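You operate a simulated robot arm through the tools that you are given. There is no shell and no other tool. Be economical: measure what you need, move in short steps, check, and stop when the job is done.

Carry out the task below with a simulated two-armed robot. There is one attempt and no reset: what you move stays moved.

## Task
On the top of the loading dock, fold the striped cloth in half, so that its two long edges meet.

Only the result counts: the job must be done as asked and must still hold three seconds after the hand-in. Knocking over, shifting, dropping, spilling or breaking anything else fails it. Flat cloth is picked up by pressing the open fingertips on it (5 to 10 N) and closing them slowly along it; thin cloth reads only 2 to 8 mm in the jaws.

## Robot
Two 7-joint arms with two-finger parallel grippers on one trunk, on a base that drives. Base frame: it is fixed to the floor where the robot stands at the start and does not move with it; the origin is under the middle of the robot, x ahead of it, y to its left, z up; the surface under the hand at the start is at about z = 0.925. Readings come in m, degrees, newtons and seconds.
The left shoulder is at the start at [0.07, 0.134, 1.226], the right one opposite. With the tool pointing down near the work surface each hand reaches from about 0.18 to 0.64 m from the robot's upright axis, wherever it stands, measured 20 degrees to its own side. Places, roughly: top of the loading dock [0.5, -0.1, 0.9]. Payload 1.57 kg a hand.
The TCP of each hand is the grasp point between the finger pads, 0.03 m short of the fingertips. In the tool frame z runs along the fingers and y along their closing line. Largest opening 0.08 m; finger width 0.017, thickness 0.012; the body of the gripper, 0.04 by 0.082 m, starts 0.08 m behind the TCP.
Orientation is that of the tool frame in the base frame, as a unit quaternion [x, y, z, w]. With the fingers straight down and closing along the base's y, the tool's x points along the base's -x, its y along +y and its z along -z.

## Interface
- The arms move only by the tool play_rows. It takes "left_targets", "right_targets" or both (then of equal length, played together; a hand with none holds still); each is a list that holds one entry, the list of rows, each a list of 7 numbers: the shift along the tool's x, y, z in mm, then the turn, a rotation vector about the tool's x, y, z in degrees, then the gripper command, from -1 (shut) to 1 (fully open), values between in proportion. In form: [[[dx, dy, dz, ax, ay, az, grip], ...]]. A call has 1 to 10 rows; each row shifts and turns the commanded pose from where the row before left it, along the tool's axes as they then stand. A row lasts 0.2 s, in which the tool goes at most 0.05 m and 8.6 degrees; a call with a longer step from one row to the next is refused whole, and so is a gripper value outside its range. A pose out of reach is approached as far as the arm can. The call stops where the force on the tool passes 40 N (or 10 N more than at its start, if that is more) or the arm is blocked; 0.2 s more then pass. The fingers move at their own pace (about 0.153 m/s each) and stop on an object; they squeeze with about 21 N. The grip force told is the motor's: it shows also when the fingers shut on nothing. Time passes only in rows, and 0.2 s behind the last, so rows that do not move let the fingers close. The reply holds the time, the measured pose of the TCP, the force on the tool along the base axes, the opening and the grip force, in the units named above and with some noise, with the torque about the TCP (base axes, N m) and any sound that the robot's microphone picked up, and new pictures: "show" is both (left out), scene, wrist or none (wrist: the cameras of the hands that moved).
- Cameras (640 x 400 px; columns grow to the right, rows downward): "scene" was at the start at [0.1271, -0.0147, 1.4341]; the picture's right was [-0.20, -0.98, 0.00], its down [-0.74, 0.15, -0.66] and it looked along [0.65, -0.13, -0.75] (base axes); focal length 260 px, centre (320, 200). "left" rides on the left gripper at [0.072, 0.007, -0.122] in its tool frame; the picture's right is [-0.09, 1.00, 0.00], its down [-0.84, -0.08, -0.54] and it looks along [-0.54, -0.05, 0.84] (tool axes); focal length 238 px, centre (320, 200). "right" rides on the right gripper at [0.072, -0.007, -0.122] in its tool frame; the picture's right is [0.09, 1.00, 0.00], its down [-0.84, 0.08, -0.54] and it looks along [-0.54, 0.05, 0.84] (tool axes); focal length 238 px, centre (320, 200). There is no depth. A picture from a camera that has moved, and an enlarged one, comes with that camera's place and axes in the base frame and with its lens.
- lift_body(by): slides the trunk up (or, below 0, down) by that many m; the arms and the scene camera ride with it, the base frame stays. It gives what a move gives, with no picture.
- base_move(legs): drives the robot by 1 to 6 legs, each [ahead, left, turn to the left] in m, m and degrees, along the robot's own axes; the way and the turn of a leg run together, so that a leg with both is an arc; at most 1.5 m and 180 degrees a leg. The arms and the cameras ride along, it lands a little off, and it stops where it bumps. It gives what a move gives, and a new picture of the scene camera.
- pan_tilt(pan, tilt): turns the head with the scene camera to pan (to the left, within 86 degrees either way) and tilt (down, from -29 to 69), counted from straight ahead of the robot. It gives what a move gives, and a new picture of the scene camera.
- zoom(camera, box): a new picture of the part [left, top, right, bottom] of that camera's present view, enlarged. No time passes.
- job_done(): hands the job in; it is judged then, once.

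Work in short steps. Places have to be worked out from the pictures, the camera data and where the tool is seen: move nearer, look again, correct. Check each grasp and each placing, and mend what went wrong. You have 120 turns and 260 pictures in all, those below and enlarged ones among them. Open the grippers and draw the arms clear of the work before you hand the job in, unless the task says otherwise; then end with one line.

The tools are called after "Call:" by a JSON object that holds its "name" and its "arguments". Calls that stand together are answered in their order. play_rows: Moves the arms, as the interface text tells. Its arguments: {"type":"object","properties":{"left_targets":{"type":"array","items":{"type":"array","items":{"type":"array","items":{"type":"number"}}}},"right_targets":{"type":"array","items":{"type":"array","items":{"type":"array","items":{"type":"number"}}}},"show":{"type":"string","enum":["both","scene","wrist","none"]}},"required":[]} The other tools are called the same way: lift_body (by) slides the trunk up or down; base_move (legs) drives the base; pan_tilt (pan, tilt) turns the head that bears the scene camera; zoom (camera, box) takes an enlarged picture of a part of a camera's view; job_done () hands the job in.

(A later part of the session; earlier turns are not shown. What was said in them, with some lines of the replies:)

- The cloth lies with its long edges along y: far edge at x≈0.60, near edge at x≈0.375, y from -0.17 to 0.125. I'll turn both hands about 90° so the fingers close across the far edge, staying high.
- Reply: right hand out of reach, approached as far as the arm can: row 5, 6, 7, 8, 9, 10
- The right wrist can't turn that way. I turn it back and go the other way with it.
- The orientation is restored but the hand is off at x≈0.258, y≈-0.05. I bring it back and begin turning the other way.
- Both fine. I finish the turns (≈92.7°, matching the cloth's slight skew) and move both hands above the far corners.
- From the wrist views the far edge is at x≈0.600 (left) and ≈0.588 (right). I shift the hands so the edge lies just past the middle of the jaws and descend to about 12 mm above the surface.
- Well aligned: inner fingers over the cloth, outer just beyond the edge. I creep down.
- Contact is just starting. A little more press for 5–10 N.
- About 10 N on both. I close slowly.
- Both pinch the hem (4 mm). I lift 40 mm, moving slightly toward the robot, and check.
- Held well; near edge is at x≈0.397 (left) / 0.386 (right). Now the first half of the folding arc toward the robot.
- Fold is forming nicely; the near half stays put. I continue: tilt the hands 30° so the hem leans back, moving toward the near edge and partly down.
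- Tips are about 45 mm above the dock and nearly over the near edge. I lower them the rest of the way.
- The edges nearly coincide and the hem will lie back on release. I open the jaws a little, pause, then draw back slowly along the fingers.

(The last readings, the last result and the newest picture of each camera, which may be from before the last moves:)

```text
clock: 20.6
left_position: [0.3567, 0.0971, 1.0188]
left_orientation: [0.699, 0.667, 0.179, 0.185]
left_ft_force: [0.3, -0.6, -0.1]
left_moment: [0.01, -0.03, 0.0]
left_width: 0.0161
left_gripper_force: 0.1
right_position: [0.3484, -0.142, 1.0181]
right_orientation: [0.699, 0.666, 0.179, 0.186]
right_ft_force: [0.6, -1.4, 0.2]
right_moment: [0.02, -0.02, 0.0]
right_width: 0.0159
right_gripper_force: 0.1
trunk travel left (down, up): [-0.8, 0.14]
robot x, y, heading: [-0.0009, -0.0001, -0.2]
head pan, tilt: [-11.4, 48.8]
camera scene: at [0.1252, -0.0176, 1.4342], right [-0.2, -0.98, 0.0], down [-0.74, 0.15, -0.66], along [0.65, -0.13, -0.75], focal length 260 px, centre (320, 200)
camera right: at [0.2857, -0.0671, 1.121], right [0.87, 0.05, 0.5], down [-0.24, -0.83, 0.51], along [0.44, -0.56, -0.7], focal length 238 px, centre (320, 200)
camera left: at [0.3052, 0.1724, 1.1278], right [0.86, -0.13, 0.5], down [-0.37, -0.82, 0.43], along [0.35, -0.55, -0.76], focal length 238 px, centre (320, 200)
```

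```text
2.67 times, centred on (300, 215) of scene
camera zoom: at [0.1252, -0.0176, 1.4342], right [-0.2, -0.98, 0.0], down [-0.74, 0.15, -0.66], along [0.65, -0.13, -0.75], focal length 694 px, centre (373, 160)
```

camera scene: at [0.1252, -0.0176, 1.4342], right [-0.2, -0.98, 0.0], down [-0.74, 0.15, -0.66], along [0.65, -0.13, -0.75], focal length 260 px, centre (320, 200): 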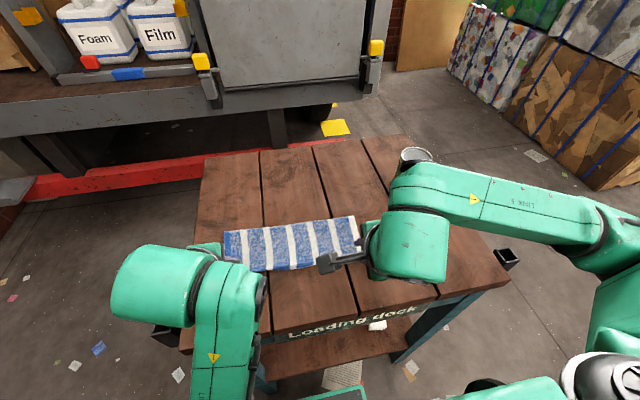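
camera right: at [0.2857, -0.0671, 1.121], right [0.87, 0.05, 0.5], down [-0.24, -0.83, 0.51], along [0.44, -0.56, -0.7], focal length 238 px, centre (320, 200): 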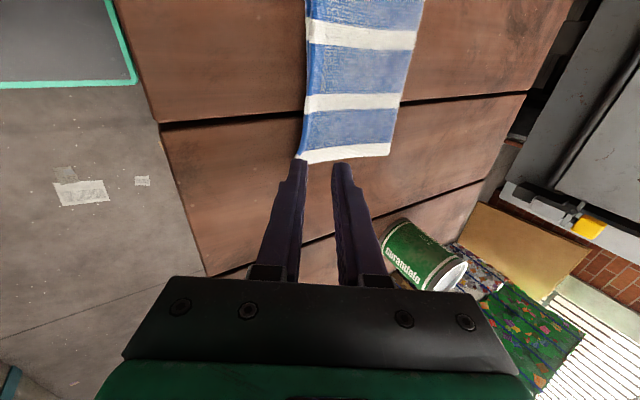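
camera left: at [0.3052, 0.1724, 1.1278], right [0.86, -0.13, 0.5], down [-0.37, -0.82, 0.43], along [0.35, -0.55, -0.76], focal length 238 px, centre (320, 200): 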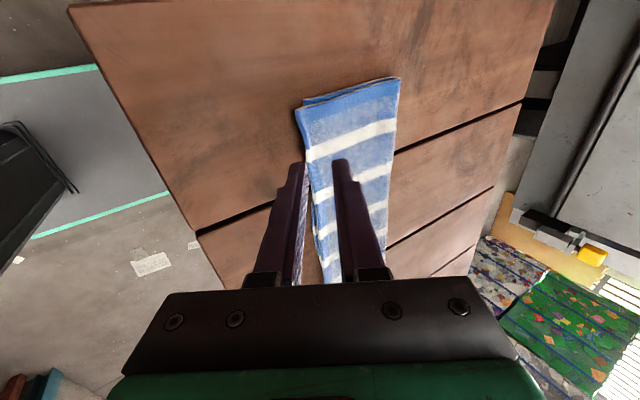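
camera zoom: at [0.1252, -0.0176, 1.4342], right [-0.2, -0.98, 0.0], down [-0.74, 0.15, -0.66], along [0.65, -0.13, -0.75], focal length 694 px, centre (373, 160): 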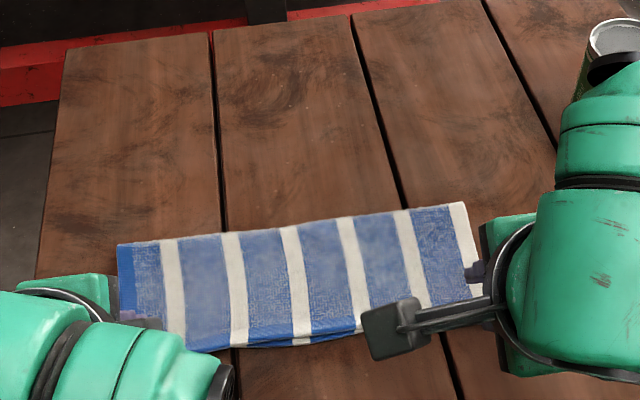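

Released cleanly. I raise both hands and move them outward to see the whole cloth.

Call:
{"name": "play_rows", "arguments": {"left_targets": [[[0, 20, -35, 0, 0, 0, -0.6], [0, 20, -35, 0, 0, 0, -0.6], [0, 20, -35, 0, 0, 0, -0.6], [40, 0, 0, 0, 0, 0, -0.6], [40, 0, 0, 0, 0, 0, -0.6], [40, 0, 0, 0, 0, 0, -0.6]]], "right_targets": [[[0, 20, -35, 0, 0, 0, -0.6], [0, 20, -35, 0, 0, 0, -0.6], [0, 20, -35, 0, 0, 0, -0.6], [-40, 0, 0, 0, 0, 0, -0.6], [-40, 0, 0, 0, 0, 0, -0.6], [-40, 0, 0, 0, 0, 0, -0.6]]], "show": "scene"}}

Call:
{"name": "zoom", "arguments": {"camera": "scene", "box": [200, 190, 392, 310]}}

Call:
{"name": "zoom", "arguments": {"camera": "left", "box": [0, 0, 640, 400]}}

Call:
{"name": "zoom", "arguments": {"camera": "right", "box": [0, 0, 640, 400]}}

```text
clock: 21.1
left_position: [0.3553, 0.1398, 1.0245]
left_orientation: [0.722, 0.635, 0.255, 0.105]
left_ft_force: [0.2, 0.9, 0.1]
left_moment: [-0.02, 0.0, 0.01]
left_width: 0.0159
left_gripper_force: 0.0
left hand out of reach, approached as far as the arm can: row 1, 2
right_position: [0.3487, -0.1394, 1.059]
right_orientation: [0.7, 0.666, 0.179, 0.187]
right_ft_force: [-0.6, 0.0, -0.2]
right_moment: [-0.01, 0.02, 0.01]
right_width: 0.0161
right_gripper_force: 0.1
trunk travel left (down, up): [-0.8, 0.14]
robot x, y, heading: [-0.0023, -0.001, -0.2]
head pan, tilt: [-11.4, 48.8]
stopped in row 2 (left hand): the arm was blocked; the commanded pose is now the measured one
camera scene: at [0.1267, -0.0141, 1.4342], right [-0.2, -0.98, 0.0], down [-0.74, 0.15, -0.66], along [0.65, -0.13, -0.75], focal length 260 px, centre (320, 200)
```

scene: 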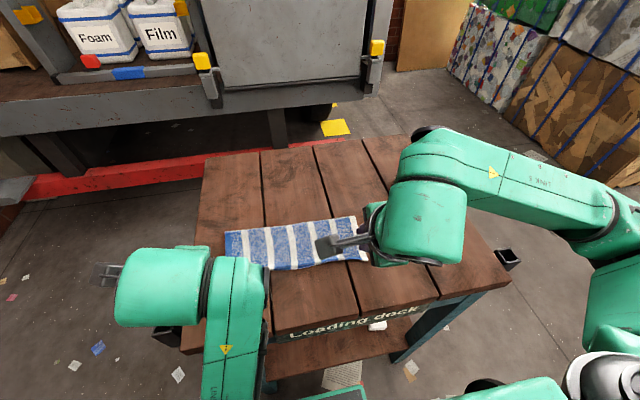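

```text
3.33 times, centred on (296, 250) of scene
camera zoom: at [0.1267, -0.0141, 1.4342], right [-0.2, -0.98, 0.0], down [-0.74, 0.15, -0.66], along [0.65, -0.13, -0.75], focal length 868 px, centre (400, 33)
```

zoom: 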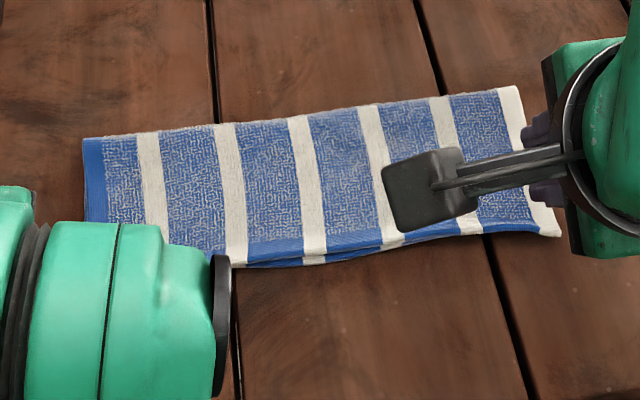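

```text
1.00 times, centred on (320, 200) of left (not enlarged: the box is as wide or as high as the picture)
camera zoom: at [0.3049, 0.1874, 1.1481], right [0.85, -0.26, 0.45], down [-0.39, -0.89, 0.23], along [0.35, -0.37, -0.86], focal length 238 px, centre (320, 200)
```

zoom: 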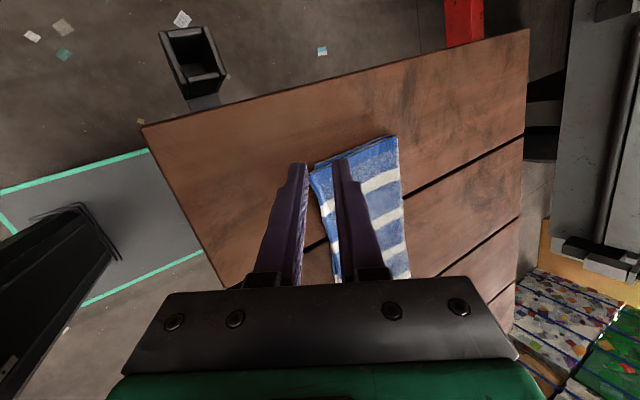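

```text
1.00 times, centred on (320, 200) of right (not enlarged: the box is as wide or as high as the picture)
camera zoom: at [0.287, -0.0639, 1.161], right [0.87, 0.05, 0.5], down [-0.24, -0.83, 0.51], along [0.44, -0.56, -0.7], focal length 238 px, centre (320, 200)
```

zoom: 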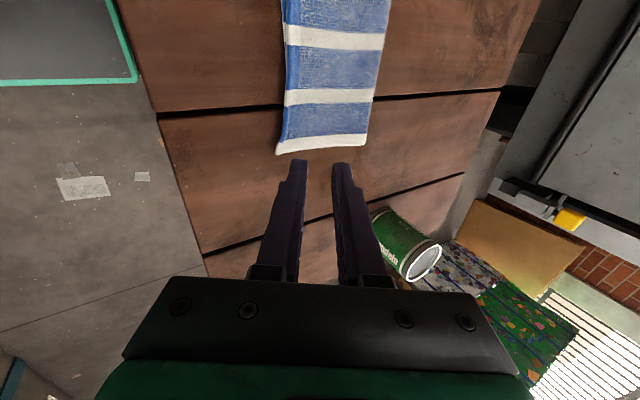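

The left arm is at a joint limit there. I raise the trunk instead to clear the cloth.

Call:
{"name": "lift_body", "arguments": {"by": 0.12}}

Call:
{"name": "play_rows", "arguments": {"left_targets": [[[20, 10, 0, 8, 0, 0, -0.6], [20, 10, 0, 8, 0, 0, -0.6], [20, 10, 0, 8, 0, 0, -0.6], [20, 10, 0, 0, 0, 0, -0.6]]], "right_targets": [[[-20, 10, -10, 0, 0, 0, -0.6], [-20, 10, -10, 0, 0, 0, -0.6], [-20, 0, 0, 0, 0, 0, -0.6], [-20, 0, 0, 0, 0, 0, -0.6]]]}}

Call:
{"name": "zoom", "arguments": {"camera": "scene", "box": [200, 200, 440, 350]}}

```text
clock: 22.6
left_position: [0.3569, 0.1388, 1.1454]
left_orientation: [0.721, 0.636, 0.254, 0.106]
left_ft_force: [-0.5, 0.4, -0.3]
left_moment: [-0.05, 0.03, -0.01]
left_width: 0.0162
left_gripper_force: 0.0
right_position: [0.3494, -0.1389, 1.1777]
right_orientation: [0.7, 0.666, 0.179, 0.187]
right_ft_force: [0.0, 0.6, 0.0]
right_moment: [-0.01, -0.01, -0.02]
right_width: 0.0161
right_gripper_force: 0.0
trunk travel left (down, up): [-0.92, 0.02]
robot x, y, heading: [-0.0009, -0.0021, 0.0]
head pan, tilt: [-11.4, 48.8]
```

```text
clock: 23.0
left_position: [0.3623, 0.1986, 1.1295]
left_orientation: [0.734, 0.618, 0.28, -0.025]
left_ft_force: [0.9, 0.3, -0.1]
left_moment: [-0.01, 0.0, -0.03]
left_width: 0.0158
left_gripper_force: 0.0
left hand out of reach, approached as far as the arm can: row 1, 2
right_position: [0.3525, -0.1593, 1.1905]
right_orientation: [0.7, 0.667, 0.177, 0.186]
right_ft_force: [0.5, -1.0, -0.5]
right_moment: [-0.01, -0.02, -0.03]
right_width: 0.0161
right_gripper_force: 0.1
trunk travel left (down, up): [-0.92, 0.02]
robot x, y, heading: [0.0, -0.0012, -0.1]
head pan, tilt: [-11.4, 48.8]
stopped in row 2 (left hand): the arm was blocked; the commanded pose is now the measured one
camera scene: at [0.1281, -0.0147, 1.554], right [-0.2, -0.98, 0.0], down [-0.74, 0.15, -0.66], along [0.64, -0.13, -0.75], focal length 260 px, centre (320, 200)
camera right: at [0.2911, -0.0835, 1.2931], right [0.87, 0.05, 0.5], down [-0.24, -0.83, 0.51], along [0.43, -0.56, -0.7], focal length 238 px, centre (320, 200)
camera left: at [0.3289, 0.2159, 1.2657], right [0.91, -0.32, 0.27], down [-0.34, -0.94, 0.06], along [0.23, -0.15, -0.96], focal length 238 px, centre (320, 200)
```

scene: 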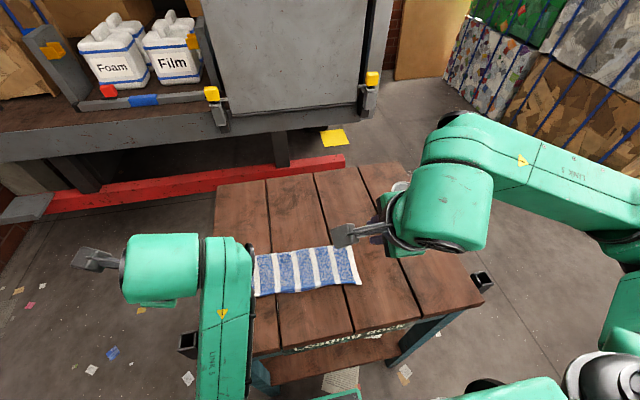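
right: 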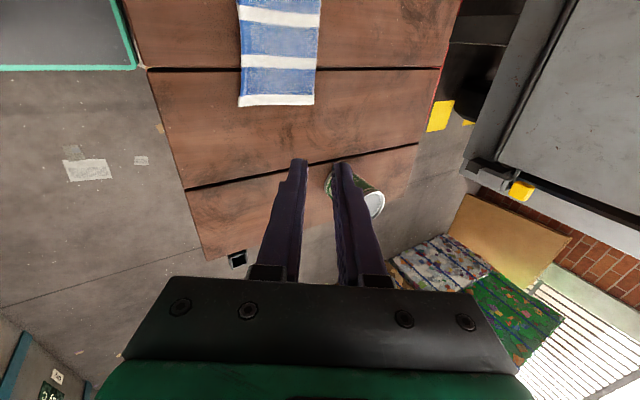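
left: 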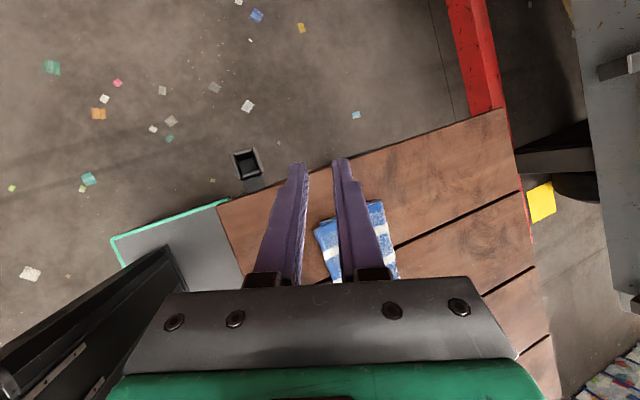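

```text
2.67 times, centred on (320, 275) of scene
camera zoom: at [0.1281, -0.0147, 1.554], right [-0.2, -0.98, 0.0], down [-0.74, 0.15, -0.66], along [0.64, -0.13, -0.75], focal length 694 px, centre (320, 0)
```

zoom: 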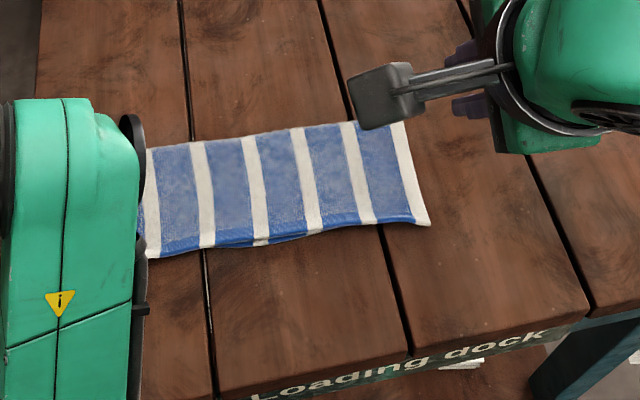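

Both arms are clear. I check the left corner through the left wrist camera, and the middle of the near edge.

Call:
{"name": "zoom", "arguments": {"camera": "left", "box": [290, 180, 418, 290]}}

Call:
{"name": "zoom", "arguments": {"camera": "scene", "box": [245, 240, 373, 320]}}

Call:
{"name": "zoom", "arguments": {"camera": "right", "box": [220, 0, 348, 115]}}

```text
3.64 times, centred on (354, 235) of left
camera zoom: at [0.3289, 0.2159, 1.2657], right [0.91, -0.32, 0.27], down [-0.34, -0.94, 0.06], along [0.23, -0.15, -0.96], focal length 867 px, centre (196, 73)
```

zoom: 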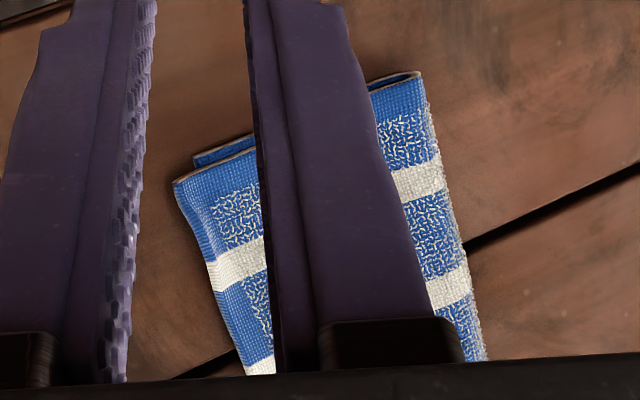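

```text
5.00 times, centred on (309, 280) of scene
camera zoom: at [0.1281, -0.0147, 1.554], right [-0.2, -0.98, 0.0], down [-0.74, 0.15, -0.66], along [0.64, -0.13, -0.75], focal length 1301 px, centre (375, -200)
```

zoom: 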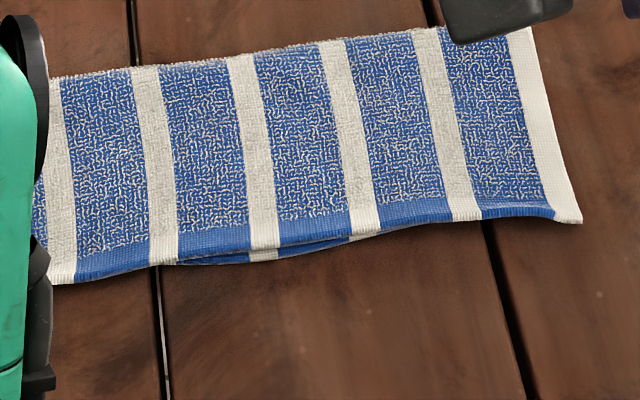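

```text
3.48 times, centred on (284, 58) of right
camera zoom: at [0.2911, -0.0835, 1.2931], right [0.87, 0.05, 0.5], down [-0.24, -0.83, 0.51], along [0.43, -0.56, -0.7], focal length 829 px, centre (445, 696)
```

zoom: 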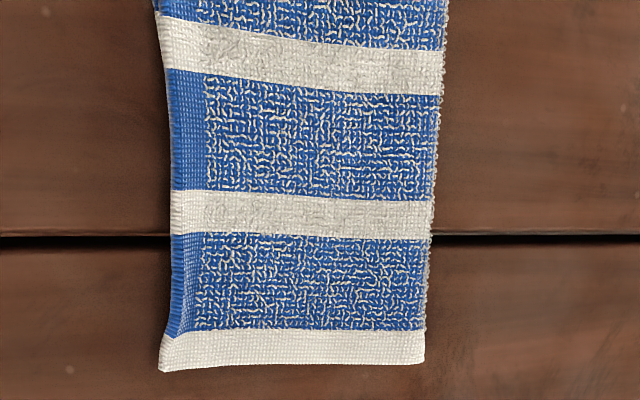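

The edges meet within a few millimetres along the whole length and the corners line up. I open the grippers fully in place and hand in.

Call:
{"name": "play_rows", "arguments": {"left_targets": [[[0, 0, 0, 0, 0, 0, 1], [0, 0, 0, 0, 0, 0, 1]]], "right_targets": [[[0, 0, 0, 0, 0, 0, 1], [0, 0, 0, 0, 0, 0, 1]]], "show": "scene"}}

```text
clock: 23.6
left_position: [0.3625, 0.1982, 1.1296]
left_orientation: [0.734, 0.619, 0.28, -0.025]
left_ft_force: [0.0, -0.1, -0.2]
left_moment: [0.02, -0.02, 0.0]
left_width: 0.0797
left_gripper_force: 0.2
right_position: [0.3528, -0.1586, 1.1904]
right_orientation: [0.7, 0.666, 0.178, 0.187]
right_ft_force: [0.4, -0.2, -0.1]
right_moment: [-0.02, 0.01, -0.01]
right_width: 0.0803
right_gripper_force: 0.1
trunk travel left (down, up): [-0.92, 0.02]
robot x, y, heading: [-0.0025, 0.0005, 0.1]
head pan, tilt: [-11.4, 48.8]
camera scene: at [0.1274, -0.0147, 1.5541], right [-0.2, -0.98, 0.0], down [-0.74, 0.15, -0.66], along [0.65, -0.13, -0.75], focal length 260 px, centre (320, 200)
```

scene: 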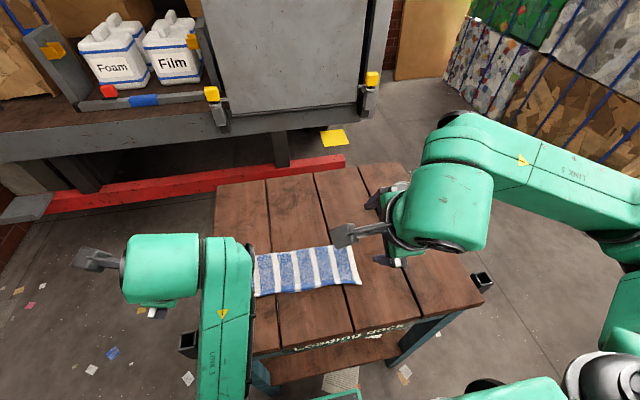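

The cloth lies folded and both hands are open and clear of it, so I hand in.

Call:
{"name": "job_done", "arguments": {}}

```text
The job is handed in.
```

The striped cloth is folded in half on the loading dock, its two long edges meeting within a few millimetres by the last pictures, with nothing else touched and both hands open and clear.
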